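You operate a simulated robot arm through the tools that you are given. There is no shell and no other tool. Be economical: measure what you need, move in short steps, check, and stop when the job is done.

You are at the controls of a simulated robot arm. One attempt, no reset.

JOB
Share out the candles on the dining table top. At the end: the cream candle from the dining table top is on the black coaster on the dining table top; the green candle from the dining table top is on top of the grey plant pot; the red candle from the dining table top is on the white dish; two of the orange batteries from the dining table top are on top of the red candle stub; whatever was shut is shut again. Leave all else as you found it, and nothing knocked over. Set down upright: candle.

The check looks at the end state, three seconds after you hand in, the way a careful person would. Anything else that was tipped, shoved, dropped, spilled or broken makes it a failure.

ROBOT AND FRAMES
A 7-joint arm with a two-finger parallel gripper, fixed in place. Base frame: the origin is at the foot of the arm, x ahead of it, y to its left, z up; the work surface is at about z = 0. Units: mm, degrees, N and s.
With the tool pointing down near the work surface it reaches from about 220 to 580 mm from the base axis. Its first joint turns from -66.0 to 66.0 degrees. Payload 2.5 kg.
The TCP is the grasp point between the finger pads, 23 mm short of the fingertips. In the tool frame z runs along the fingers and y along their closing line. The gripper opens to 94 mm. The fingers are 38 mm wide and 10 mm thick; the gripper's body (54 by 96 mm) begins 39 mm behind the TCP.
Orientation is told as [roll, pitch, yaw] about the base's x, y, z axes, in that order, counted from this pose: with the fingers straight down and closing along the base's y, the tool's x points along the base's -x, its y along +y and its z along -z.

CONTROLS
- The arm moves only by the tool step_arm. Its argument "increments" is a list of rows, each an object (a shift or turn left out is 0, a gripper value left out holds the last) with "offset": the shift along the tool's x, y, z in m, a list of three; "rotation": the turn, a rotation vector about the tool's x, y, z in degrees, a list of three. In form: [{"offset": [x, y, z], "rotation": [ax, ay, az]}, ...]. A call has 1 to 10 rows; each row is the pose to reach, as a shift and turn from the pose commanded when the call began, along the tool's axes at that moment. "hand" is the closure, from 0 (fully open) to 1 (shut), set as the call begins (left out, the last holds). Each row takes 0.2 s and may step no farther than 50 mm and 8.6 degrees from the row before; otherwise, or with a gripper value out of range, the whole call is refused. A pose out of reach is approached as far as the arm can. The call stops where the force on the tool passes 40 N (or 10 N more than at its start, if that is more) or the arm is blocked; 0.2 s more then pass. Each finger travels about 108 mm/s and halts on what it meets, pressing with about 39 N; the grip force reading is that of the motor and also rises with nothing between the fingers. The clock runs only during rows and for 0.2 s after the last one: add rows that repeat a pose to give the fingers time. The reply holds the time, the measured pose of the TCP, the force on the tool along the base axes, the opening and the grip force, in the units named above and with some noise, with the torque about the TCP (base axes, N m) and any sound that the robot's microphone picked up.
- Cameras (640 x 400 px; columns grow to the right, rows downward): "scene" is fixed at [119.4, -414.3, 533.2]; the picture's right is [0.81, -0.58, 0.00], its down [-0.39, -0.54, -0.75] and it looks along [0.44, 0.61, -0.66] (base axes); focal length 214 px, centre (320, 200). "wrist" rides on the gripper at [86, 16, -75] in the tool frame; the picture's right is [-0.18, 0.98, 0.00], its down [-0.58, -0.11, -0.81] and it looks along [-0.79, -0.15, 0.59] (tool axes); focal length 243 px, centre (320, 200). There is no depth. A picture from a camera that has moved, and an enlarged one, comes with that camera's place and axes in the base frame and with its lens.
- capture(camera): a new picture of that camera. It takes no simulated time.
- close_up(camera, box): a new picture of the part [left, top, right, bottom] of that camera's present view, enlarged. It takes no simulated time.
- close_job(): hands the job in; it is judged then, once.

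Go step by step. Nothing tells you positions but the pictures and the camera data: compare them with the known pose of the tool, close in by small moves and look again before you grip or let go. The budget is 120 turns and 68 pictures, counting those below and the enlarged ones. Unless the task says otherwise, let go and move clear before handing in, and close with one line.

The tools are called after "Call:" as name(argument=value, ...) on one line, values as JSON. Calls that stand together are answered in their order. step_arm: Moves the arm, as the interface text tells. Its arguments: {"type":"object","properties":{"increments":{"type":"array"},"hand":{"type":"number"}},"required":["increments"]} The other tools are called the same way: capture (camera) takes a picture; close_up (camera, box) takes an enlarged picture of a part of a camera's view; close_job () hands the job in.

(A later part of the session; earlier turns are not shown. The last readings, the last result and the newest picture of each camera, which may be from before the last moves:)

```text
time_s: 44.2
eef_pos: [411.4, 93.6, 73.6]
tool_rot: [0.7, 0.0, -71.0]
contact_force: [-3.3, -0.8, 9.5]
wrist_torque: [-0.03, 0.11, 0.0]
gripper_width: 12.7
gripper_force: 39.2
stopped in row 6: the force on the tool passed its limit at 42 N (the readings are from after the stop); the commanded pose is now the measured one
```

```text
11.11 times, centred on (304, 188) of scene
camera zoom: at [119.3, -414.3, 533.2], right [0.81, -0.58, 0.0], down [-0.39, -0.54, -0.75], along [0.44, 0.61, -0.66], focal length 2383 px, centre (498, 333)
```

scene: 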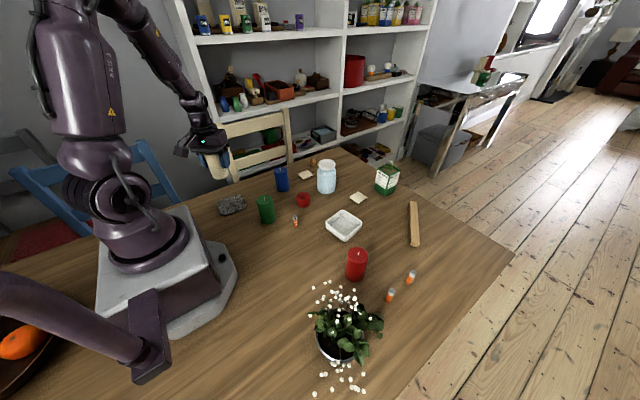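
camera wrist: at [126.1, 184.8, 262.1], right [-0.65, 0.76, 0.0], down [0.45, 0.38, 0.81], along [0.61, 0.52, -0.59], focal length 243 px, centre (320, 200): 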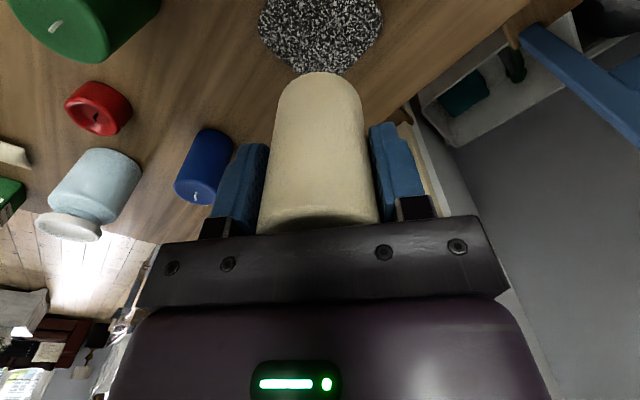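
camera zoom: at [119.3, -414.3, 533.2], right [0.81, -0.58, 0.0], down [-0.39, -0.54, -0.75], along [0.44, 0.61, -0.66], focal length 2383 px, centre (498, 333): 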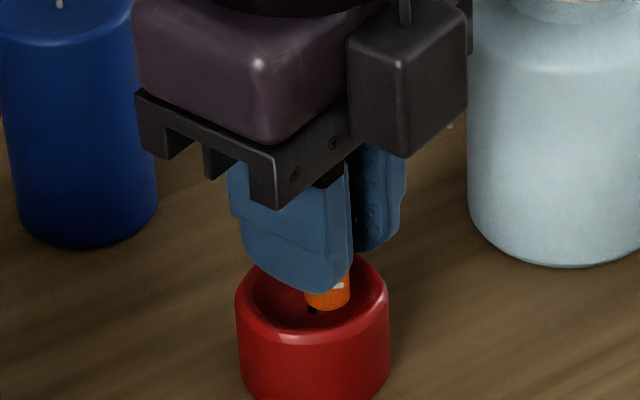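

Both contacts came at about the same height, so the stub seems to be effectively flat on top at z about 34. I'll level the tool, set the battery down softly and release just a little.

Call:
step_arm(increments=[{"offset": [0, 0, -0.002]}, {"offset": [0, 0, -0.002], "rotation": [0.23, -0.66, 0]}, {"offset": [0, 0, -0.002], "rotation": [0.23, -0.66, 0]}])

Call:
step_arm(increments=[{"offset": [0, 0, 0.0007]}, {"offset": [0, 0, 0.0014]}, {"offset": [0, 0, 0.0014]}])

```text
time_s: 45.0
eef_pos: [411.0, 92.2, 76.8]
tool_rot: [0.5, -0.7, -71.1]
contact_force: [0.0, 0.0, -0.2]
wrist_torque: [0.0, -0.02, 0.01]
gripper_width: 13.2
gripper_force: 38.5
```

```text
time_s: 45.8
eef_pos: [412.0, 93.5, 74.9]
tool_rot: [0.6, -0.5, -71.1]
contact_force: [-1.3, -0.8, 3.7]
wrist_torque: [0.01, 0.06, 0.03]
gripper_width: 13.0
gripper_force: 39.2
```

Call:
step_arm(increments=[{"offset": [0, 0, -0.0015]}, {"offset": [0, 0, -0.0015], "rotation": [0.6, 0.6, 0]}, {"offset": [0, 0, -0.0008], "rotation": [0.6, 0.6, 0]}, {"offset": [0, 0, 0], "rotation": [0.6, 0.6, 0]}, {"offset": [0, 0, 0.0003], "rotation": [0.6, 0.6, 0]}])

Call:
close_up(camera="wrist", box=[220, 20, 420, 145])

```text
time_s: 47.0
eef_pos: [412.1, 91.9, 74.2]
tool_rot: [-0.1, 0.0, -71.1]
contact_force: [-2.5, -0.4, 6.9]
wrist_torque: [-0.04, 0.1, 0.02]
gripper_width: 12.7
gripper_force: 38.5
```

```text
3.20 times, centred on (320, 82) of wrist
camera zoom: at [400.0, 179.9, 148.1], right [0.99, 0.15, 0.0], down [0.09, -0.58, 0.81], along [0.12, -0.8, -0.59], focal length 776 px, centre (320, 576)
```

zoom: 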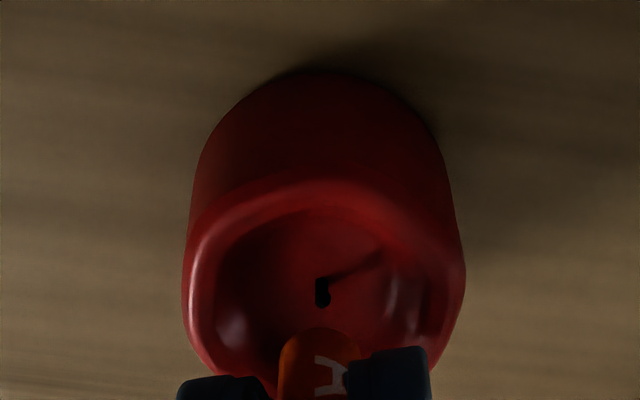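

Level again and in light contact. I'll open only slightly so the fingers still guard it, then look.

Call:
step_arm(increments=[{"offset": [0, 0, 0]}, {"offset": [0, 0, 0]}, {"offset": [0, 0, 0]}], hand=0.82)

Call:
close_up(camera="wrist", box=[220, 20, 420, 145])

Call:
close_up(camera="scene", box=[280, 170, 328, 206])

```text
time_s: 47.8
eef_pos: [411.8, 93.0, 73.4]
tool_rot: [-0.1, 0.0, -71.0]
contact_force: [0.1, 0.0, -0.1]
wrist_torque: [-0.04, 0.0, 0.01]
gripper_width: 17.0
gripper_force: 0.1
```

```text
3.20 times, centred on (320, 82) of wrist
camera zoom: at [399.8, 179.9, 147.7], right [0.99, 0.15, 0.0], down [0.09, -0.58, 0.81], along [0.12, -0.8, -0.59], focal length 776 px, centre (320, 576)
```

zoom: 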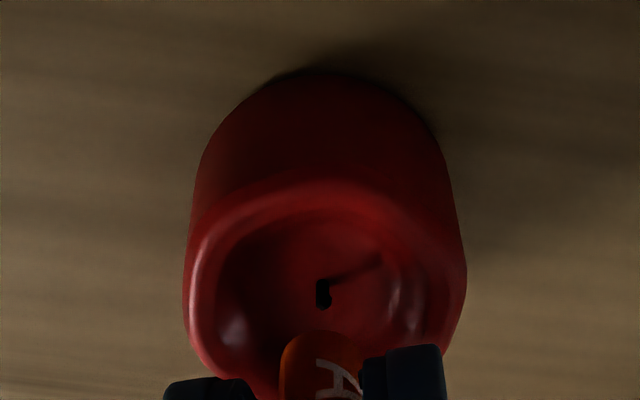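

```text
11.11 times, centred on (304, 188) of scene
camera zoom: at [119.4, -414.3, 533.2], right [0.81, -0.58, 0.0], down [-0.39, -0.54, -0.75], along [0.44, 0.61, -0.66], focal length 2383 px, centre (498, 333)
```

zoom: 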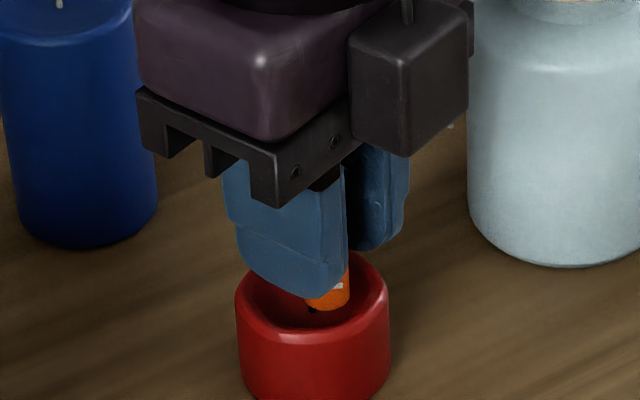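

It appears to stand. I'll rise slowly and watch.

Call:
step_arm(increments=[{"offset": [0, 0, -0.004]}, {"offset": [0, 0, -0.012]}, {"offset": [0, 0, -0.024]}, {"offset": [0, 0, -0.04]}, {"offset": [0, 0, -0.06]}, {"offset": [0, 0, -0.08]}])

Call:
close_up(camera="scene", box=[280, 158, 344, 206])

Call:
close_up(camera="wrist", box=[200, 20, 440, 170])

```text
time_s: 49.2
eef_pos: [412.2, 94.8, 154.0]
tool_rot: [-0.2, -0.1, -71.0]
contact_force: [0.9, 0.7, -0.1]
wrist_torque: [0.01, -0.02, 0.0]
gripper_width: 16.9
gripper_force: 0.1
```

```text
8.33 times, centred on (312, 182) of scene
camera zoom: at [119.4, -414.3, 533.2], right [0.81, -0.58, 0.0], down [-0.39, -0.54, -0.75], along [0.44, 0.61, -0.66], focal length 1787 px, centre (387, 350)
```

zoom: 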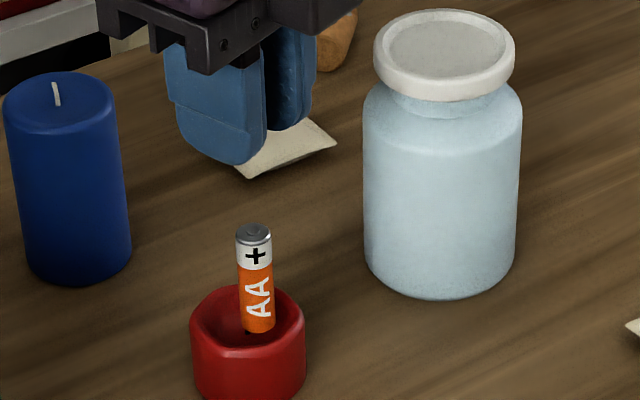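

```text
2.67 times, centred on (320, 95) of wrist
camera zoom: at [400.5, 180.3, 227.4], right [0.99, 0.15, 0.0], down [0.09, -0.58, 0.81], along [0.12, -0.8, -0.59], focal length 647 px, centre (320, 480)
```

zoom: 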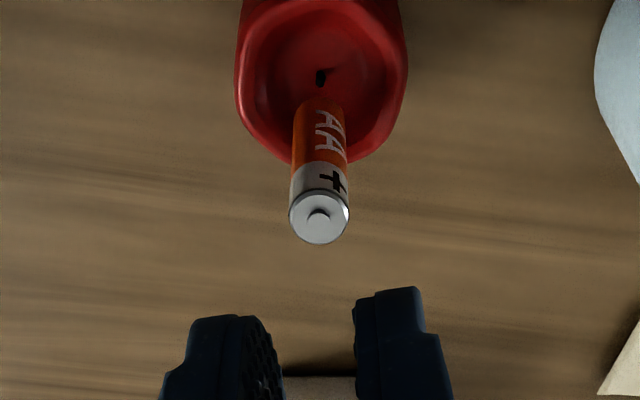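

Battery one stands on the stub. Next comes the red candle, which has to move anyway to make room for the second battery pick-up. I'll move above it.

Call:
step_arm(increments=[{"offset": [0, 0, -0.03]}, {"offset": [-0.032, -0.0156, -0.05], "rotation": [0, 0, -4]}, {"offset": [-0.064, -0.0312, -0.05], "rotation": [0, 0, -9]}, {"offset": [-0.096, -0.0469, -0.05], "rotation": [0, 0, -14]}, {"offset": [-0.128, -0.0625, -0.05], "rotation": [0, 0, -19]}, {"offset": [-0.16, -0.0781, -0.05], "rotation": [0, 0, -24]}, {"offset": [-0.192, -0.0937, -0.05], "rotation": [0, 0, -28]}, {"offset": [-0.224, -0.1094, -0.05], "rotation": [0, 0, -32]}, {"offset": [-0.256, -0.125, -0.05], "rotation": [0, 0, -36]}, {"offset": [-0.288, -0.1406, -0.05], "rotation": [0, 0, -40]}], hand=0.1)

Call:
capture(camera="wrist")

```text
time_s: 51.4
eef_pos: [374.0, -227.3, 204.3]
tool_rot: [-0.1, -0.1, -30.9]
contact_force: [0.2, 0.1, -0.8]
wrist_torque: [0.02, 0.01, -0.06]
gripper_width: 84.7
gripper_force: 0.1
```

```text
23 pictures are left
camera wrist: at [308.6, -169.2, 277.4], right [0.66, 0.75, 0.0], down [0.44, -0.39, 0.81], along [0.6, -0.54, -0.59], focal length 243 px, centre (320, 200)
```

wrist: 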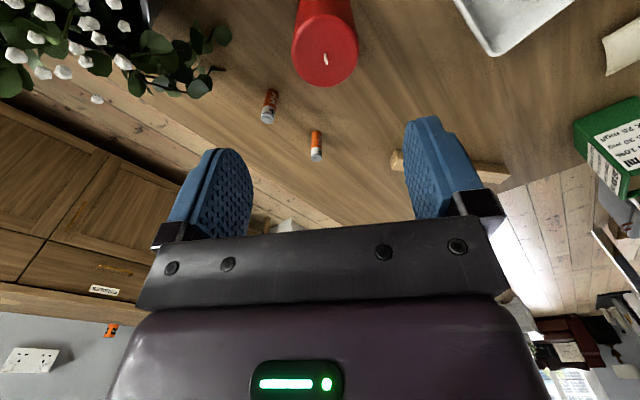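

Call:
step_arm(increments=[{"offset": [0.0056, 0.0034, 0.035]}, {"offset": [0.0056, 0.0034, 0.07]}, {"offset": [0.0056, 0.0034, 0.105]}, {"offset": [0.0056, 0.0034, 0.13]}, {"offset": [0.0056, 0.0034, 0.1475]}, {"offset": [0.0056, 0.0034, 0.1475]}])

Call:
step_arm(increments=[{"offset": [0, 0, 0]}, {"offset": [0, 0, 0]}, {"offset": [0, 0, 0]}, {"offset": [0, 0, 0]}], hand=1)

Call:
step_arm(increments=[{"offset": [0, 0, -0.003]}, {"offset": [0, 0, -0.008]}, {"offset": [0, 0, -0.014]}, {"offset": [0, 0, -0.022]}, {"offset": [0, 0, -0.032]}, {"offset": [0, 0, -0.042]}, {"offset": [0, 0, -0.05]}, {"offset": [0, 0, -0.056]}, {"offset": [0, 0, -0.06]}, {"offset": [0, 0, -0.06]}])

Call:
capture(camera="wrist")

```text
time_s: 52.8
eef_pos: [369.5, -220.9, 53.8]
tool_rot: [-0.2, 0.0, -31.0]
contact_force: [0.0, -0.6, 0.4]
wrist_torque: [0.01, -0.03, -0.01]
gripper_width: 84.6
gripper_force: 0.0
```

```text
time_s: 53.8
eef_pos: [368.5, -220.4, 55.1]
tool_rot: [0.0, 0.1, -31.0]
contact_force: [-0.1, 0.1, 0.6]
wrist_torque: [0.03, 0.0, 0.02]
gripper_width: 49.1
gripper_force: 38.7
```

```text
time_s: 56.0
eef_pos: [369.9, -218.8, 116.0]
tool_rot: [-0.1, 0.0, -31.0]
contact_force: [-0.2, -1.0, -1.8]
wrist_torque: [0.01, 0.0, -0.01]
gripper_width: 48.9
gripper_force: 39.2
```

```text
22 pictures are left
camera wrist: at [305.0, -160.4, 191.0], right [0.66, 0.75, 0.0], down [0.44, -0.39, 0.81], along [0.6, -0.54, -0.59], focal length 243 px, centre (320, 200)
```

wrist: 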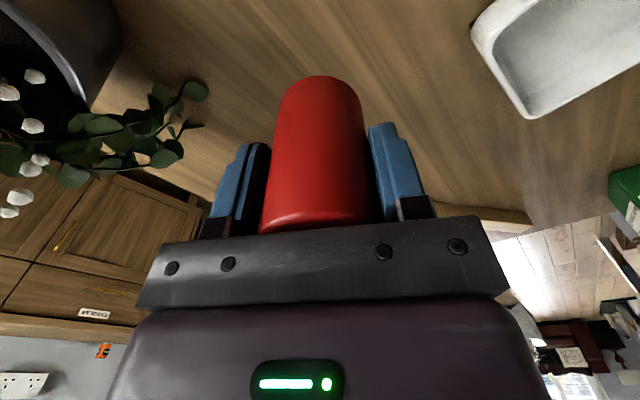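

The red candle is held. I'll carry it over the dish.

Call:
step_arm(increments=[{"offset": [0, 0.006, -0.002], "rotation": [0, 0, -1]}, {"offset": [0, 0.018, -0.006], "rotation": [0, 0, -3]}, {"offset": [0, 0.035, -0.01], "rotation": [0, 0, -5]}, {"offset": [0, 0.056, -0.015], "rotation": [0, 0, -8]}, {"offset": [0, 0.078, -0.02], "rotation": [0, 0, -11]}, {"offset": [0, 0.1, -0.02], "rotation": [0, 0, -14]}, {"offset": [0, 0.122, -0.02], "rotation": [0, 0, -17]}, {"offset": [0, 0.142, -0.02], "rotation": [0, 0, -19]}, {"offset": [0, 0.156, -0.02], "rotation": [0, 0, -20]}, {"offset": [-0.0007, 0.1638, -0.02], "rotation": [0, 0, -21]}])

Call:
capture(camera="wrist")

Call:
close_up(camera="scene", box=[296, 170, 392, 242])

```text
time_s: 58.2
eef_pos: [454.1, -78.1, 137.8]
tool_rot: [0.0, 0.1, -10.0]
contact_force: [0.1, -1.0, -1.9]
wrist_torque: [0.01, -0.04, -0.02]
gripper_width: 49.0
gripper_force: 38.8
```

```text
21 pictures are left
camera wrist: at [372.9, -47.5, 211.2], right [0.35, 0.94, 0.0], down [0.56, -0.21, 0.81], along [0.75, -0.28, -0.59], focal length 243 px, centre (320, 200)
```

wrist: 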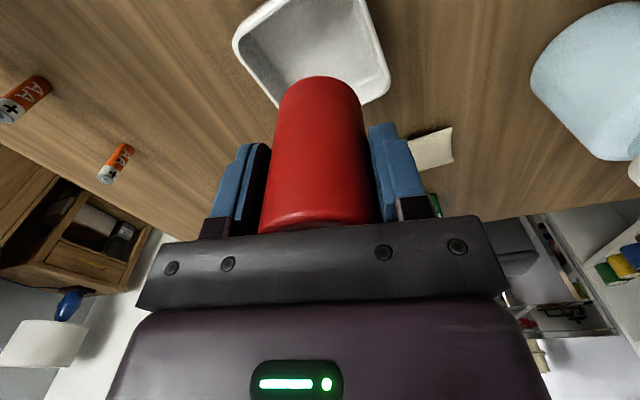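

```text
5.56 times, centred on (344, 206) of scene
camera zoom: at [119.4, -414.3, 533.2], right [0.81, -0.58, 0.0], down [-0.39, -0.54, -0.75], along [0.44, 0.61, -0.66], focal length 1192 px, centre (187, 167)
```

zoom: 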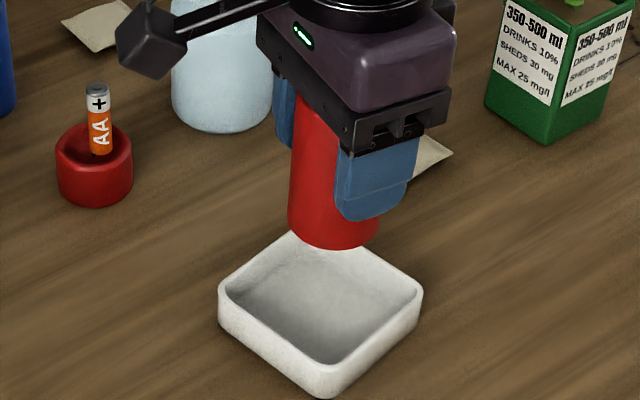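

The candle is aligned with the dish centre. I'll descend.

Call:
step_arm(increments=[{"offset": [0, 0, 0.006]}, {"offset": [0, 0, 0.016]}, {"offset": [0, 0, 0.028]}, {"offset": [0, 0, 0.04]}, {"offset": [0, 0, 0.052]}, {"offset": [0, 0, 0.06]}, {"offset": [0, 0, 0.066]}, {"offset": [0, 0, 0.068]}, {"offset": [0, 0, 0.068]}])

Call:
close_up(camera="scene", box=[296, 170, 392, 242])

```text
time_s: 60.2
eef_pos: [452.8, -78.9, 68.7]
tool_rot: [0.0, 0.1, -10.0]
contact_force: [-1.0, 0.1, -2.6]
wrist_torque: [-0.03, -0.02, 0.01]
gripper_width: 49.0
gripper_force: 38.8
```

```text
5.56 times, centred on (344, 206) of scene
camera zoom: at [119.4, -414.3, 533.2], right [0.81, -0.58, 0.0], down [-0.39, -0.54, -0.75], along [0.44, 0.61, -0.66], focal length 1192 px, centre (187, 167)
```

zoom: 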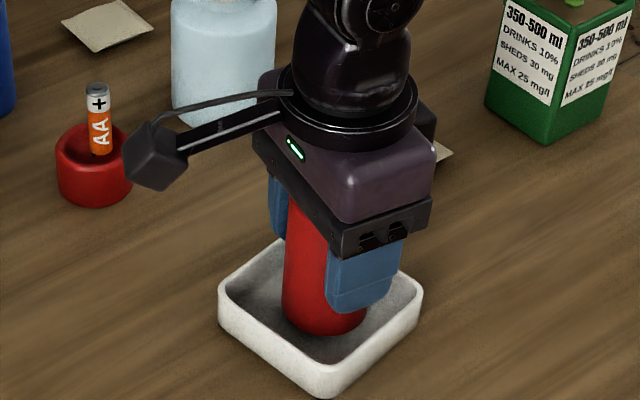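

Call:
step_arm(increments=[{"offset": [0, 0, 0.002]}, {"offset": [0, 0, 0.004]}, {"offset": [0, 0, 0.004]}])

Call:
step_arm(increments=[{"offset": [0, 0, 0.0015]}, {"offset": [0, 0, 0.003]}, {"offset": [0, 0, 0.003]}])

```text
time_s: 61.0
eef_pos: [454.1, -79.2, 65.5]
tool_rot: [-0.1, 0.2, -10.1]
contact_force: [-0.2, -0.2, -2.0]
wrist_torque: [-0.02, 0.01, -0.02]
gripper_width: 49.2
gripper_force: 38.7
```

```text
time_s: 61.8
eef_pos: [454.4, -78.7, 60.7]
tool_rot: [-0.2, 0.0, -9.9]
contact_force: [-0.8, -0.1, -0.9]
wrist_torque: [-0.01, 0.01, 0.0]
gripper_width: 49.2
gripper_force: 38.6
```

Call:
step_arm(increments=[{"offset": [0, 0, 0.001]}, {"offset": [0, 0, 0.002]}, {"offset": [0, 0, 0.002]}])

```text
time_s: 62.6
eef_pos: [455.6, -80.0, 61.3]
tool_rot: [-0.2, -0.1, -10.0]
contact_force: [-10.3, 3.3, 33.8]
wrist_torque: [0.21, 0.43, 0.01]
gripper_width: 49.0
gripper_force: 38.7
```

Contact with the dish floor. I'll ease off 1 mm and release.

Call:
step_arm(increments=[{"offset": [0, 0, -0.001]}, {"offset": [0, 0, -0.0015]}])

Call:
step_arm(increments=[{"offset": [0, 0, 0]}, {"offset": [0, 0, 0]}, {"offset": [0, 0, 0]}], hand=0.25)

Call:
step_arm(increments=[{"offset": [0, 0, -0.015]}, {"offset": [0, 0, -0.045]}, {"offset": [0, 0, -0.085]}, {"offset": [0, 0, -0.12]}])

Call:
capture(camera="scene")

```text
time_s: 63.2
eef_pos: [454.4, -78.3, 61.2]
tool_rot: [0.0, -0.1, -10.0]
contact_force: [3.5, 1.6, 14.2]
wrist_torque: [0.15, -0.22, 0.01]
gripper_width: 49.4
gripper_force: 38.5
```

```text
time_s: 64.0
eef_pos: [452.4, -79.4, 61.7]
tool_rot: [-0.1, 0.1, -10.0]
contact_force: [0.0, 0.2, 0.7]
wrist_torque: [-0.04, -0.03, 0.0]
gripper_width: 70.3
gripper_force: 0.0
```

```text
time_s: 65.0
eef_pos: [453.9, -76.3, 181.6]
tool_rot: [-0.1, 0.1, -10.0]
contact_force: [0.3, 0.1, 1.0]
wrist_torque: [0.01, -0.02, 0.0]
gripper_width: 70.6
gripper_force: 0.2
```

```text
18 pictures are left
```

scene: 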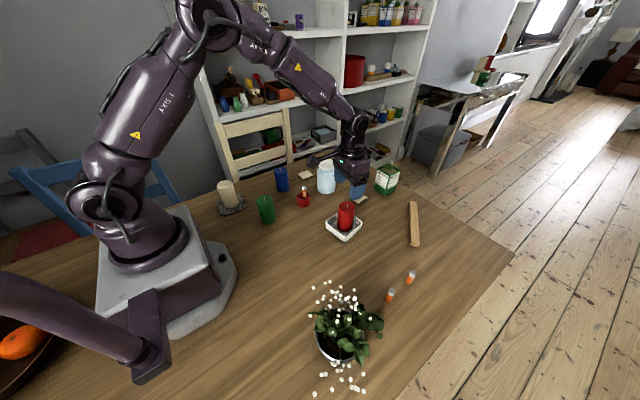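

The red candle stands in the dish and everything else is fine. Now the second battery, near (391, -322).

Call:
step_arm(increments=[{"offset": [0.0031, -0.0304, 0], "rotation": [0, 0, 7.6]}, {"offset": [0.0063, -0.0608, 0], "rotation": [0, 0, 15.2]}, {"offset": [0.0094, -0.0912, 0], "rotation": [0, 0, 22.8]}, {"offset": [0.0126, -0.1216, 0], "rotation": [0, 0, 30.4]}, {"offset": [0.0157, -0.152, 0], "rotation": [0, 0, 38]}, {"offset": [0.0188, -0.1824, 0.01], "rotation": [0, 0, 45.6]}, {"offset": [0.022, -0.2128, 0.02], "rotation": [0, 0, 53.2]}, {"offset": [0.0251, -0.2431, 0.03], "rotation": [0, 0, 61]}, {"offset": [0.0251, -0.2431, 0.04], "rotation": [0, 0, 61]}], hand=0.4)

Call:
close_up(camera="wrist", box=[160, 0, 480, 200])

```text
time_s: 67.0
eef_pos: [387.3, -315.2, 142.4]
tool_rot: [-0.1, 0.1, -71.2]
contact_force: [0.3, -0.2, -0.1]
wrist_torque: [0.0, -0.03, 0.03]
gripper_width: 56.5
gripper_force: 0.1
```

```text
2.00 times, centred on (320, 100) of wrist
camera zoom: at [375.4, -227.7, 215.7], right [0.99, 0.14, 0.0], down [0.09, -0.58, 0.81], along [0.11, -0.8, -0.59], focal length 485 px, centre (320, 400)
```

zoom: 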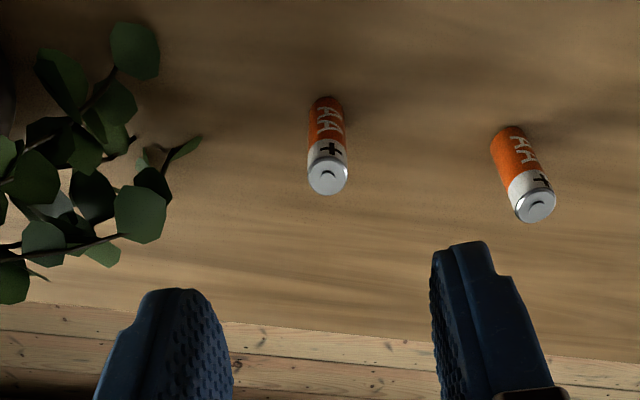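

Battery two is located at about (389.5, -319). I'll grip it near one finger edge, so the fingers clear battery one at placement, with a narrower opening to stay off the leaves.

Call:
step_arm(increments=[{"offset": [0.0067, 0.0008, 0.025]}, {"offset": [0.0067, 0.0008, 0.05]}, {"offset": [0.0067, 0.0008, 0.07]}, {"offset": [0.0067, 0.0008, 0.088]}, {"offset": [0.0067, 0.0008, 0.101]}, {"offset": [0.0067, 0.0008, 0.101]}], hand=0.62)

Call:
close_up(camera="wrist", box=[160, 50, 480, 250])

```text
time_s: 68.4
eef_pos: [385.2, -307.1, 40.0]
tool_rot: [-0.1, -0.1, -71.0]
contact_force: [-0.1, -0.9, -0.4]
wrist_torque: [-0.03, 0.0, 0.01]
gripper_width: 35.9
gripper_force: 0.0
```

```text
2.00 times, centred on (320, 150) of wrist
camera zoom: at [374.6, -220.8, 114.6], right [0.99, 0.15, 0.0], down [0.09, -0.58, 0.81], along [0.12, -0.8, -0.59], focal length 485 px, centre (320, 300)
```

zoom: 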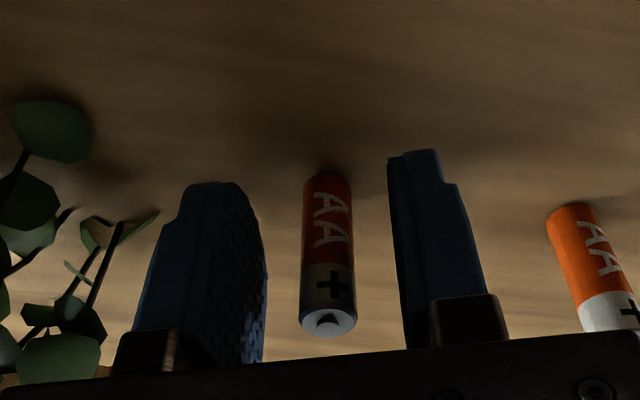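

Call:
step_arm(increments=[{"offset": [0, 0.001, 0]}, {"offset": [0, 0.001, 0]}, {"offset": [0, 0.001, 0]}, {"offset": [0, 0.001, 0]}], hand=1)

Call:
step_arm(increments=[{"offset": [0, 0, -0.004]}, {"offset": [0, 0, -0.012]}, {"offset": [0, 0, -0.024]}, {"offset": [0, 0, -0.04]}, {"offset": [0, 0, -0.058]}, {"offset": [0, 0, -0.076]}, {"offset": [0, 0, -0.094]}, {"offset": [0, 0, -0.106]}, {"offset": [0, 0, -0.11]}])

```text
time_s: 69.4
eef_pos: [386.8, -308.3, 40.9]
tool_rot: [-0.1, -0.1, -71.0]
contact_force: [0.6, -0.2, -0.1]
wrist_torque: [0.0, 0.03, 0.02]
gripper_width: 12.9
gripper_force: 38.9
```

```text
time_s: 71.4
eef_pos: [386.6, -306.9, 149.2]
tool_rot: [-0.2, -0.2, -71.1]
contact_force: [-0.3, 0.1, -0.8]
wrist_torque: [-0.02, 0.01, 0.01]
gripper_width: 12.8
gripper_force: 39.0
```

Held. I'll carry it to the stub in two legs at a safe height.

Call:
step_arm(increments=[{"offset": [0.008, 0.003, 0]}, {"offset": [0.024, 0.009, 0]}, {"offset": [0.046, 0.018, 0]}, {"offset": [0.07, 0.027, 0]}, {"offset": [0.094, 0.036, 0]}, {"offset": [0.118, 0.046, 0]}, {"offset": [0.142, 0.055, 0]}, {"offset": [0.166, 0.064, 0]}, {"offset": [0.188, 0.073, 0]}, {"offset": [0.2, 0.0778, 0]}])

Call:
step_arm(increments=[{"offset": [0.008, 0.003, 0]}, {"offset": [0.024, 0.009, 0]}, {"offset": [0.046, 0.018, 0]}, {"offset": [0.07, 0.027, 0]}, {"offset": [0.094, 0.036, 0]}, {"offset": [0.118, 0.046, 0]}, {"offset": [0.142, 0.055, 0]}, {"offset": [0.166, 0.064, 0]}, {"offset": [0.19, 0.073, 0]}, {"offset": [0.2014, 0.0778, 0]}])

Call:
step_arm(increments=[{"offset": [0, 0, 0.006]}, {"offset": [0, 0, 0.018]}, {"offset": [0, 0, 0.03]}, {"offset": [0, 0, 0.04]}, {"offset": [0, 0, 0.04]}])

Call:
close_up(camera="wrist", box=[200, 20, 440, 170])

Call:
close_up(camera="scene", box=[272, 158, 336, 206])

```text
time_s: 73.6
eef_pos: [394.7, -92.8, 151.1]
tool_rot: [0.0, 0.0, -71.0]
contact_force: [0.7, -0.2, -0.4]
wrist_torque: [0.0, -0.02, 0.01]
gripper_width: 12.9
gripper_force: 38.4
```

```text
time_s: 75.8
eef_pos: [402.2, 122.9, 149.7]
tool_rot: [0.0, 0.0, -71.0]
contact_force: [-0.2, -0.6, 0.6]
wrist_torque: [-0.02, -0.01, 0.01]
gripper_width: 12.7
gripper_force: 39.2
```

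```text
time_s: 77.0
eef_pos: [403.7, 124.6, 109.8]
tool_rot: [-0.1, 0.1, -70.9]
contact_force: [0.4, -0.3, 0.1]
wrist_torque: [0.01, 0.02, -0.03]
gripper_width: 12.3
gripper_force: 39.1
```

```text
2.67 times, centred on (320, 95) of wrist
camera zoom: at [391.8, 210.2, 183.0], right [0.99, 0.15, 0.0], down [0.09, -0.58, 0.81], along [0.12, -0.8, -0.59], focal length 647 px, centre (320, 480)
```

zoom: 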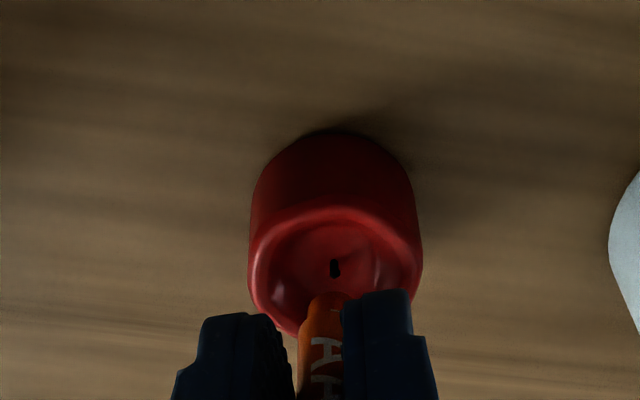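

```text
8.33 times, centred on (304, 182) of scene
camera zoom: at [119.4, -414.3, 533.2], right [0.81, -0.58, 0.0], down [-0.39, -0.54, -0.75], along [0.44, 0.61, -0.66], focal length 1787 px, centre (453, 350)
```

zoom: 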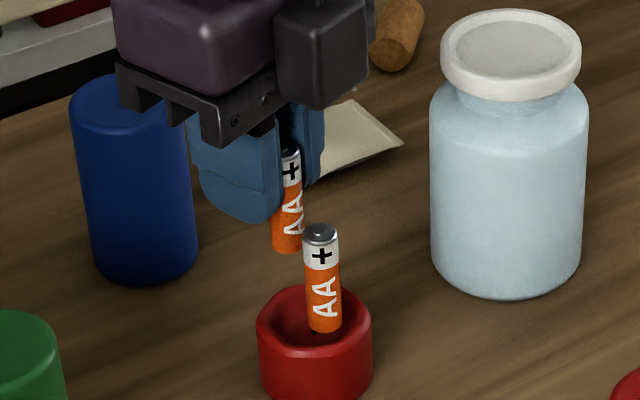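

There is enough clearance from battery one by either estimate. I'll lower partway and check again.

Call:
step_arm(increments=[{"offset": [0, 0, 0.006]}, {"offset": [0, 0, 0.014]}, {"offset": [0, 0, 0.022]}, {"offset": [0, 0, 0.028]}, {"offset": [0, 0, 0.028]}])

Call:
close_up(camera="scene", box=[280, 166, 328, 202])

Call:
close_up(camera="wrist", box=[220, 20, 420, 145])

```text
time_s: 78.2
eef_pos: [403.1, 121.3, 82.5]
tool_rot: [-0.1, 0.0, -71.0]
contact_force: [0.7, 0.2, 0.0]
wrist_torque: [0.0, 0.05, -0.03]
gripper_width: 13.0
gripper_force: 38.7
```

```text
11.11 times, centred on (304, 184) of scene
camera zoom: at [119.4, -414.3, 533.2], right [0.81, -0.58, 0.0], down [-0.39, -0.54, -0.75], along [0.44, 0.61, -0.66], focal length 2383 px, centre (498, 378)
```

zoom: 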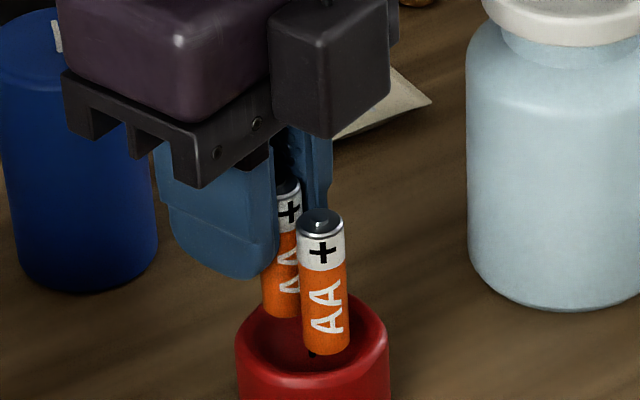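

```text
3.20 times, centred on (320, 82) of wrist
camera zoom: at [392.0, 208.9, 156.0], right [0.99, 0.15, 0.0], down [0.09, -0.58, 0.81], along [0.12, -0.8, -0.59], focal length 776 px, centre (320, 576)
```

zoom: 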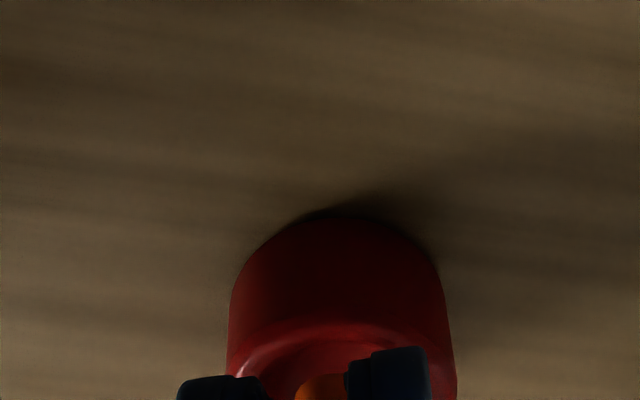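

The spacing is about 16 mm and it's over the bowl. I'll nudge 1.5 mm sideways and lower to contact.

Call:
step_arm(increments=[{"offset": [-0.0005, 0.0015, 0.002]}, {"offset": [-0.0005, 0.0015, 0.004]}, {"offset": [-0.0005, 0.0015, 0.0055]}, {"offset": [-0.0005, 0.0015, 0.0055]}])

Call:
step_arm(increments=[{"offset": [0, 0, 0.001]}, {"offset": [0, 0, 0.002]}, {"offset": [0, 0, 0.002]}])

```text
time_s: 79.2
eef_pos: [405.3, 123.3, 76.9]
tool_rot: [-0.1, -0.1, -71.0]
contact_force: [-1.2, 0.2, 2.4]
wrist_torque: [-0.02, -0.05, -0.01]
gripper_width: 12.7
gripper_force: 39.1
```

```text
time_s: 80.0
eef_pos: [404.7, 123.2, 75.3]
tool_rot: [0.1, 0.0, -71.1]
contact_force: [-6.3, 0.8, 28.9]
wrist_torque: [-0.35, 0.09, -0.07]
gripper_width: 12.7
gripper_force: 39.5
```

In contact. I'll ease off slightly and release a little.

Call:
step_arm(increments=[{"offset": [0, 0, -0.0008]}, {"offset": [0, 0, -0.0014]}])

Call:
step_arm(increments=[{"offset": [0, 0, 0]}, {"offset": [0, 0, 0]}, {"offset": [0, 0, 0]}], hand=0.82)

Call:
close_up(camera="scene", box=[280, 166, 328, 202])

```text
time_s: 80.6
eef_pos: [406.1, 123.6, 75.9]
tool_rot: [0.0, -0.1, -71.0]
contact_force: [2.3, -0.2, 18.6]
wrist_torque: [-0.29, -0.19, 0.0]
gripper_width: 12.8
gripper_force: 39.0
```

```text
time_s: 81.4
eef_pos: [404.7, 122.5, 76.8]
tool_rot: [-0.2, 0.0, -71.0]
contact_force: [0.0, -0.2, -0.3]
wrist_torque: [0.0, -0.01, -0.02]
gripper_width: 16.9
gripper_force: 0.0
```

```text
11.11 times, centred on (304, 184) of scene
camera zoom: at [119.4, -414.3, 533.2], right [0.81, -0.58, 0.0], down [-0.39, -0.54, -0.75], along [0.44, 0.61, -0.66], focal length 2383 px, centre (498, 378)
```

zoom: 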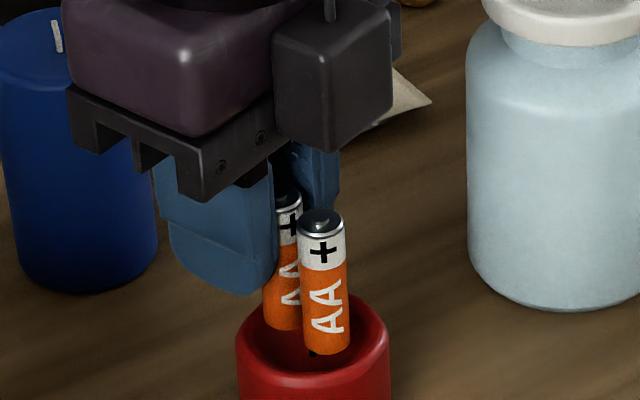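

Both batteries are standing. I'll rise straight up slowly.

Call:
step_arm(increments=[{"offset": [0, 0, -0.004]}, {"offset": [0, 0, -0.012]}, {"offset": [0, 0, -0.024]}, {"offset": [0, 0, -0.04]}, {"offset": [0, 0, -0.06]}, {"offset": [0, 0, -0.09]}, {"offset": [0, 0, -0.12]}])

Call:
close_up(camera="scene", box=[248, 150, 344, 222])

```text
time_s: 83.0
eef_pos: [404.2, 121.9, 196.0]
tool_rot: [-0.1, -0.1, -70.9]
contact_force: [-0.4, -0.6, -0.3]
wrist_torque: [0.01, 0.04, -0.02]
gripper_width: 16.8
gripper_force: 0.0
```

```text
5.56 times, centred on (296, 186) of scene
camera zoom: at [119.4, -414.3, 533.2], right [0.81, -0.58, 0.0], down [-0.39, -0.54, -0.75], along [0.44, 0.61, -0.66], focal length 1192 px, centre (453, 278)
```

zoom: 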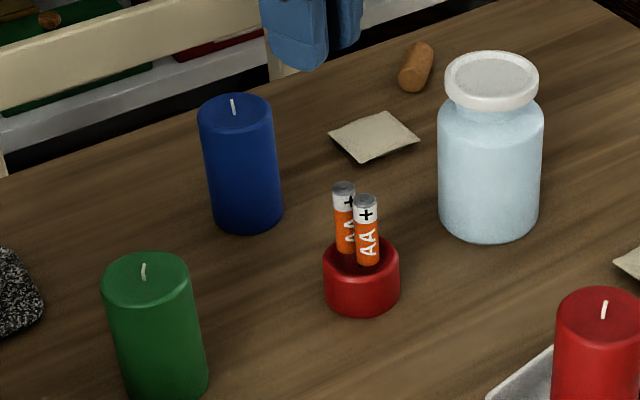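

Both batteries are on the stub. Now the green candle: I'll move above it and turn back.

Call:
step_arm(increments=[{"offset": [0.0022, -0.0133, 0], "rotation": [0, 0, -8.5]}, {"offset": [0.0043, -0.0267, 0], "rotation": [0, 0, -17]}, {"offset": [0.0065, -0.04, 0], "rotation": [0, 0, -25.5]}, {"offset": [0.0086, -0.0533, 0], "rotation": [0, 0, -34]}, {"offset": [0.0108, -0.0667, 0], "rotation": [0, 0, -42.5]}, {"offset": [0.013, -0.08, 0], "rotation": [0, 0, -51]}, {"offset": [0.0151, -0.0933, 0], "rotation": [0, 0, -59.5]}, {"offset": [0.0173, -0.1066, 0], "rotation": [0, 0, -68]}, {"offset": [0.0194, -0.12, 0], "rotation": [0, 0, -76.5]}, {"offset": [0.0216, -0.1333, 0], "rotation": [0, 0, -85]}], hand=0.15)

Call:
capture(camera="wrist")

```text
time_s: 85.2
eef_pos: [272.3, 99.6, 195.9]
tool_rot: [-0.2, 0.1, 14.2]
contact_force: [0.8, -0.1, 0.2]
wrist_torque: [-0.01, 0.0, -0.05]
gripper_width: 79.9
gripper_force: 0.1
```

```text
9 pictures are left
camera wrist: at [185.0, 94.7, 269.9], right [-0.06, 1.0, 0.0], down [0.59, 0.04, 0.81], along [0.8, 0.05, -0.59], focal length 243 px, centre (320, 200)
```

wrist: 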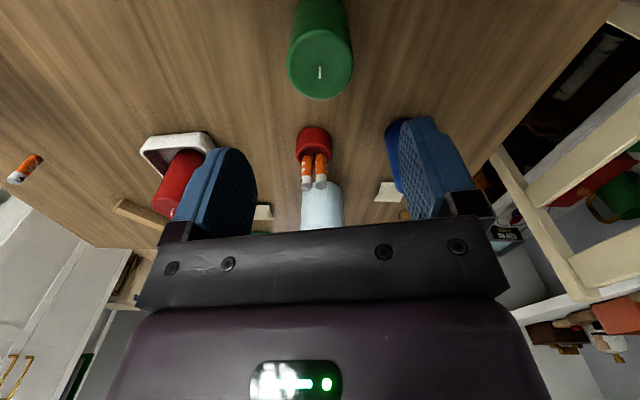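

Call:
step_arm(increments=[{"offset": [0.0027, 0.0007, 0.03]}, {"offset": [0.0027, 0.0007, 0.065]}, {"offset": [0.0027, 0.0007, 0.095]}, {"offset": [0.0027, 0.0007, 0.12]}, {"offset": [0.0027, 0.0007, 0.135]}, {"offset": [0.0027, 0.0007, 0.135]}])

Call:
step_arm(increments=[{"offset": [0, 0, 0]}, {"offset": [0, 0, 0]}, {"offset": [0, 0, 0]}, {"offset": [0, 0, 0]}], hand=1)

Call:
step_arm(increments=[{"offset": [0, 0, -0.003]}, {"offset": [0, 0, -0.008]}, {"offset": [0, 0, -0.014]}, {"offset": [0, 0, -0.022]}, {"offset": [0, 0, -0.032]}, {"offset": [0, 0, -0.042]}, {"offset": [0, 0, -0.052]}, {"offset": [0, 0, -0.062]}, {"offset": [0, 0, -0.07]}, {"offset": [0, 0, -0.074]}])

```text
time_s: 86.6
eef_pos: [268.5, 99.6, 60.7]
tool_rot: [-0.1, 0.1, 13.9]
contact_force: [-0.2, 1.0, -0.1]
wrist_torque: [-0.02, -0.03, 0.02]
gripper_width: 79.9
gripper_force: 0.1
```

```text
time_s: 87.6
eef_pos: [270.6, 99.7, 61.2]
tool_rot: [-0.2, 0.0, 14.0]
contact_force: [-1.2, 0.0, -0.3]
wrist_torque: [-0.01, 0.03, 0.02]
gripper_width: 49.2
gripper_force: 39.2
```

```text
time_s: 89.8
eef_pos: [269.6, 100.3, 134.8]
tool_rot: [0.0, 0.1, 14.0]
contact_force: [-0.4, 0.5, -2.1]
wrist_torque: [0.01, 0.0, 0.0]
gripper_width: 49.1
gripper_force: 38.5
```

The candle is held. I'll raise it well above the flowers while swinging toward the pot, in gentle legs.

Call:
step_arm(increments=[{"offset": [0.0004, -0.005, -0.004], "rotation": [0, 0, 1]}, {"offset": [0.0014, -0.017, -0.012], "rotation": [0, 0, 3]}, {"offset": [0.0025, -0.033, -0.022], "rotation": [0, 0, 5]}, {"offset": [0.0037, -0.049, -0.032], "rotation": [0, 0, 8]}, {"offset": [0.005, -0.066, -0.043], "rotation": [0, 0, 11]}, {"offset": [0.0062, -0.082, -0.054], "rotation": [0, 0, 14]}, {"offset": [0.0074, -0.098, -0.065], "rotation": [0, 0, 16]}, {"offset": [0.0083, -0.11, -0.073], "rotation": [0, 0, 18]}, {"offset": [0.009, -0.118, -0.078], "rotation": [0, 0, 19]}, {"offset": [0.0092, -0.1213, -0.08], "rotation": [0, 0, 20]}])

```text
time_s: 92.0
eef_pos: [289.4, -19.1, 216.1]
tool_rot: [-0.1, 0.1, -6.1]
contact_force: [0.3, 0.4, -1.8]
wrist_torque: [0.01, 0.01, -0.01]
gripper_width: 49.3
gripper_force: 38.8
```

Call:
step_arm(increments=[{"offset": [-0.0005, -0.006, -0.003], "rotation": [0, 0, 1]}, {"offset": [-0.002, -0.02, -0.008], "rotation": [0, 0, 3]}, {"offset": [-0.004, -0.038, -0.014], "rotation": [0, 0, 6]}, {"offset": [-0.006, -0.057, -0.02], "rotation": [0, 0, 9]}, {"offset": [-0.008, -0.076, -0.026], "rotation": [0, 0, 12]}, {"offset": [-0.0105, -0.096, -0.032], "rotation": [0, 0, 15]}, {"offset": [-0.013, -0.115, -0.038], "rotation": [0, 0, 18]}, {"offset": [-0.015, -0.132, -0.042], "rotation": [0, 0, 20]}, {"offset": [-0.016, -0.144, -0.045], "rotation": [0, 0, 21]}, {"offset": [-0.0164, -0.15, -0.046], "rotation": [0, 0, 22]}])

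Call:
capture(camera="wrist")

```text
time_s: 94.2
eef_pos: [289.7, -171.8, 260.6]
tool_rot: [-0.1, 0.1, -28.1]
contact_force: [-1.6, -0.4, -1.6]
wrist_torque: [0.01, 0.02, -0.02]
gripper_width: 49.0
gripper_force: 38.8
```

```text
8 pictures are left
camera wrist: at [222.9, -116.4, 335.4], right [0.62, 0.78, 0.0], down [0.46, -0.37, 0.81], along [0.63, -0.5, -0.59], focal length 243 px, centre (320, 200)
```

wrist: 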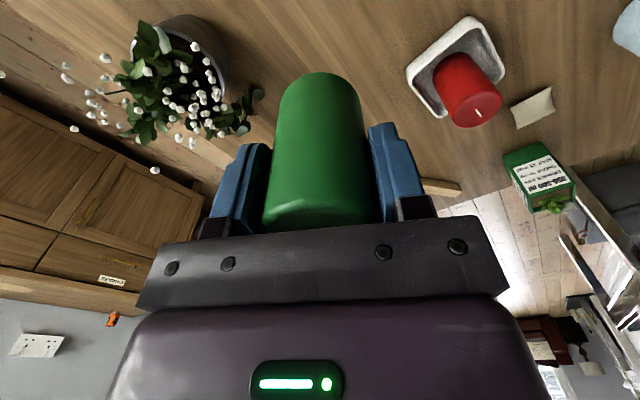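

Call:
step_arm(increments=[{"offset": [-0.0005, -0.006, 0], "rotation": [0, 0, 1]}, {"offset": [-0.002, -0.02, 0], "rotation": [0, 0, 3]}, {"offset": [-0.004, -0.038, 0], "rotation": [0, 0, 6]}, {"offset": [-0.0065, -0.058, 0], "rotation": [0, 0, 9]}, {"offset": [-0.009, -0.079, 0], "rotation": [0, 0, 12]}, {"offset": [-0.0115, -0.1, 0], "rotation": [0, 0, 15]}, {"offset": [-0.014, -0.121, 0], "rotation": [0, 0, 18]}, {"offset": [-0.0165, -0.14, 0], "rotation": [0, 0, 21]}, {"offset": [-0.018, -0.153, 0], "rotation": [0, 0, 23]}, {"offset": [-0.0185, -0.16, 0], "rotation": [0, 0, 24]}])

Call:
close_up(camera="wrist", box=[160, 0, 480, 200])

Call:
close_up(camera="scene", box=[270, 220, 430, 400])

```text
time_s: 96.4
eef_pos: [231.8, -319.9, 260.2]
tool_rot: [-0.1, 0.0, -52.1]
contact_force: [-0.2, -0.3, -1.7]
wrist_torque: [0.03, -0.02, 0.01]
gripper_width: 49.1
gripper_force: 39.4
```

```text
2.00 times, centred on (320, 100) of wrist
camera zoom: at [192.8, -242.4, 334.2], right [0.89, 0.46, 0.0], down [0.27, -0.52, 0.81], along [0.37, -0.72, -0.59], focal length 485 px, centre (320, 400)
```

zoom: 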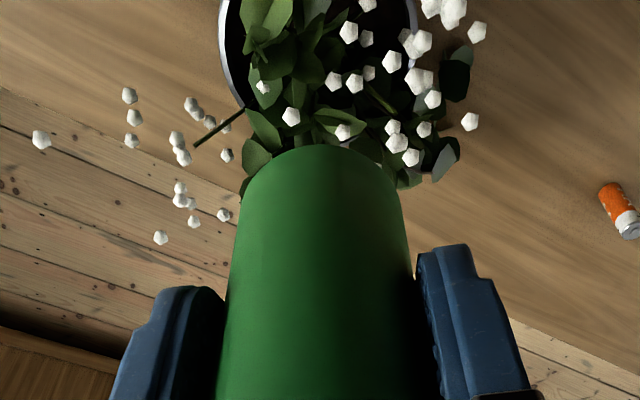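

```text
2.22 times, centred on (350, 310) of scene
camera zoom: at [119.4, -414.3, 533.2], right [0.81, -0.58, 0.0], down [-0.39, -0.54, -0.75], along [0.44, 0.61, -0.66], focal length 477 px, centre (253, -44)
```

zoom: 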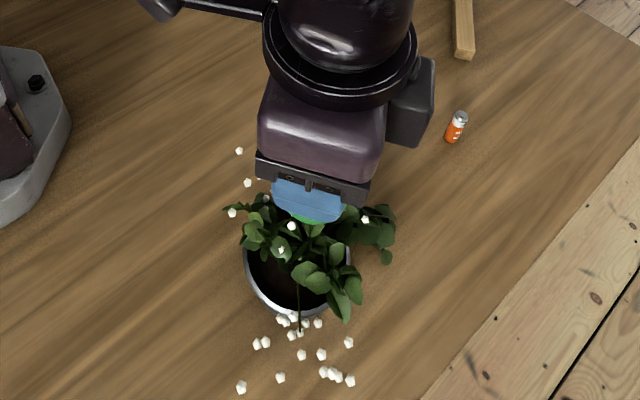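

Aligned over the pot centre. I'll descend slowly, watching the force.

Call:
step_arm(increments=[{"offset": [0, 0, 0.005]}, {"offset": [0, 0, 0.012]}, {"offset": [0, 0, 0.02]}, {"offset": [0, 0, 0.028]}, {"offset": [0, 0, 0.036]}, {"offset": [0, 0, 0.044]}, {"offset": [0, 0, 0.05]}, {"offset": [0, 0, 0.055]}])

Call:
step_arm(increments=[{"offset": [0, 0, 0.004]}, {"offset": [0, 0, 0.009]}, {"offset": [0, 0, 0.015]}, {"offset": [0, 0, 0.021]}, {"offset": [0, 0, 0.027]}, {"offset": [0, 0, 0.032]}, {"offset": [0, 0, 0.036]}, {"offset": [0, 0, 0.04]}])

```text
time_s: 98.2
eef_pos: [231.3, -320.4, 205.9]
tool_rot: [-0.1, 0.0, -52.0]
contact_force: [-0.1, -1.2, -2.1]
wrist_torque: [0.01, 0.03, 0.01]
gripper_width: 49.1
gripper_force: 39.2
```

```text
time_s: 100.0
eef_pos: [231.7, -321.8, 166.2]
tool_rot: [-0.1, 0.0, -52.1]
contact_force: [0.0, -0.4, -1.0]
wrist_torque: [0.03, 0.0, 0.01]
gripper_width: 49.0
gripper_force: 38.9
```

No contact yet with the candle's bottom at z about 105. I'll keep going gently.

Call:
step_arm(increments=[{"offset": [0, 0, 0.004]}, {"offset": [0, 0, 0.008]}, {"offset": [0, 0, 0.012]}, {"offset": [0, 0, 0.016]}, {"offset": [0, 0, 0.02]}, {"offset": [0, 0, 0.024]}, {"offset": [0, 0, 0.028]}, {"offset": [0, 0, 0.031]}])

Call:
step_arm(increments=[{"offset": [0, 0, 0.0015]}, {"offset": [0, 0, 0.003]}, {"offset": [0, 0, 0.0045]}, {"offset": [0, 0, 0.006]}])

Call:
close_up(camera="scene", box=[290, 250, 410, 400])

```text
time_s: 101.8
eef_pos: [231.0, -320.1, 134.7]
tool_rot: [-0.1, 0.0, -52.1]
contact_force: [-0.2, -0.9, -0.6]
wrist_torque: [0.01, 0.01, 0.01]
gripper_width: 49.0
gripper_force: 39.2
```

```text
time_s: 102.8
eef_pos: [232.1, -321.6, 131.1]
tool_rot: [-0.2, -0.4, -52.0]
contact_force: [-1.6, 6.8, 37.3]
wrist_torque: [0.37, -0.48, 0.01]
gripper_width: 49.5
gripper_force: 39.0
```

```text
2.67 times, centred on (350, 325) of scene
camera zoom: at [119.3, -414.2, 533.3], right [0.81, -0.58, 0.0], down [-0.39, -0.54, -0.75], along [0.44, 0.61, -0.66], focal length 572 px, centre (240, -133)
```

zoom: 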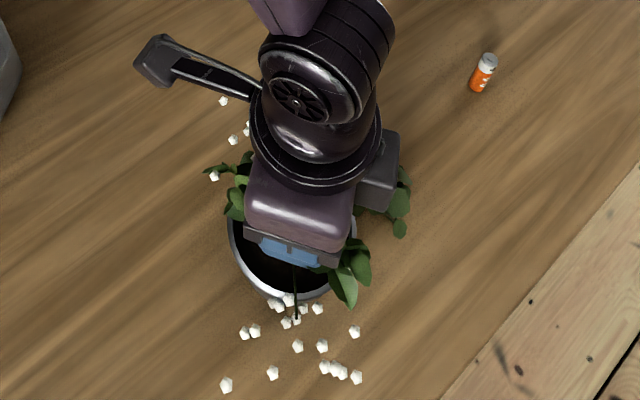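

Contact at candle-bottom z of about 71, near the rim level. I'll ease off to light contact and look through the wrist camera.

Call:
step_arm(increments=[{"offset": [0, 0, -0.001]}, {"offset": [0, 0, -0.0018]}, {"offset": [0, 0, -0.0018]}])

Call:
capture(camera="wrist")

```text
time_s: 103.6
eef_pos: [231.7, -319.5, 130.3]
tool_rot: [-0.1, 0.1, -52.0]
contact_force: [2.5, -2.6, 10.2]
wrist_torque: [-0.38, -0.39, -0.04]
gripper_width: 48.7
gripper_force: 39.1
```

```text
4 pictures are left
camera wrist: at [191.8, -243.0, 204.9], right [0.89, 0.46, 0.0], down [0.27, -0.52, 0.81], along [0.37, -0.72, -0.59], focal length 243 px, centre (320, 200)
```

wrist: 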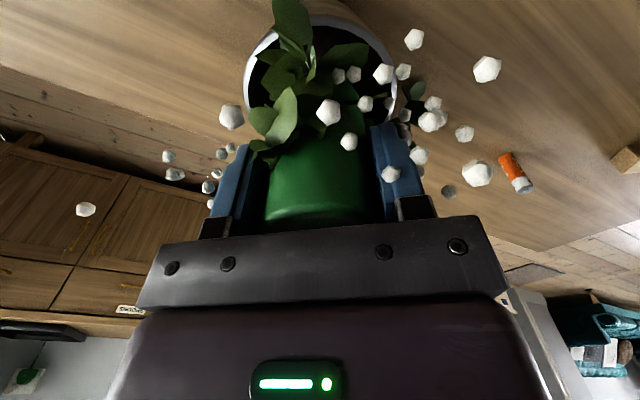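

Call:
close_up(camera="wrist", box=[220, 0, 420, 125])

```text
3.20 times, centred on (320, 62) of wrist
camera zoom: at [191.8, -243.0, 204.9], right [0.89, 0.46, 0.0], down [0.27, -0.52, 0.81], along [0.37, -0.72, -0.59], focal length 776 px, centre (320, 640)
```

zoom: 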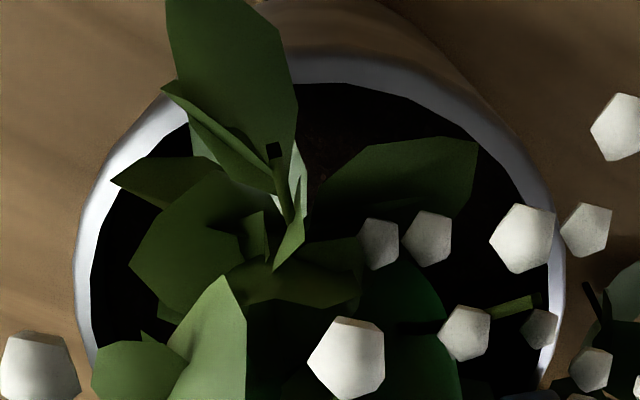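

The rim works out to z of about 71, so contact is at rim level. To confirm it's flat support and not a stem at one edge, I'll lift 4 mm, shift 8 mm inward and touch down again.

Call:
step_arm(increments=[{"offset": [0, 0, -0.003]}, {"offset": [0.003, 0, -0.005]}, {"offset": [0.006, 0, -0.005]}, {"offset": [0.008, 0, -0.005]}, {"offset": [0.008, 0, -0.005]}])

Call:
step_arm(increments=[{"offset": [0, 0, 0.001]}, {"offset": [0, 0, 0.002]}, {"offset": [0, 0, 0.003]}, {"offset": [0, 0, 0.0035]}, {"offset": [0, 0, 0.004]}, {"offset": [0, 0, 0.0045]}, {"offset": [0, 0, 0.0045]}])

```text
time_s: 104.8
eef_pos: [226.2, -314.7, 137.9]
tool_rot: [-0.1, 0.0, -52.0]
contact_force: [1.0, 0.4, -1.2]
wrist_torque: [-0.01, 0.01, 0.02]
gripper_width: 49.2
gripper_force: 39.3
```

```text
time_s: 106.4
eef_pos: [225.0, -314.5, 132.5]
tool_rot: [-0.1, -0.1, -52.0]
contact_force: [-0.4, 0.5, -1.0]
wrist_torque: [0.0, 0.02, -0.03]
gripper_width: 49.1
gripper_force: 39.4
```

Call:
step_arm(increments=[{"offset": [0, 0, 0.0008]}, {"offset": [0, 0, 0.0016]}, {"offset": [0, 0, 0.0016]}])

```text
time_s: 107.2
eef_pos: [226.0, -316.0, 131.1]
tool_rot: [-0.1, 0.0, -52.1]
contact_force: [-1.3, 2.4, 9.5]
wrist_torque: [0.03, -0.07, 0.05]
gripper_width: 49.1
gripper_force: 39.1
```

The contact height is the same, so the support is flat. I'll recentre by 6 mm, touch down softly and release.

Call:
step_arm(increments=[{"offset": [0, 0, -0.003]}, {"offset": [-0.003, 0, -0.003]}, {"offset": [-0.006, 0, -0.003]}, {"offset": [-0.006, 0, -0.003]}, {"offset": [-0.006, 0, -0.0015]}, {"offset": [-0.006, 0, 0]}, {"offset": [-0.006, 0, 0]}])

```text
time_s: 108.8
eef_pos: [229.8, -320.7, 130.3]
tool_rot: [0.0, -0.1, -52.1]
contact_force: [-1.4, 1.0, 5.2]
wrist_torque: [0.01, -0.06, 0.01]
gripper_width: 49.2
gripper_force: 39.2
```

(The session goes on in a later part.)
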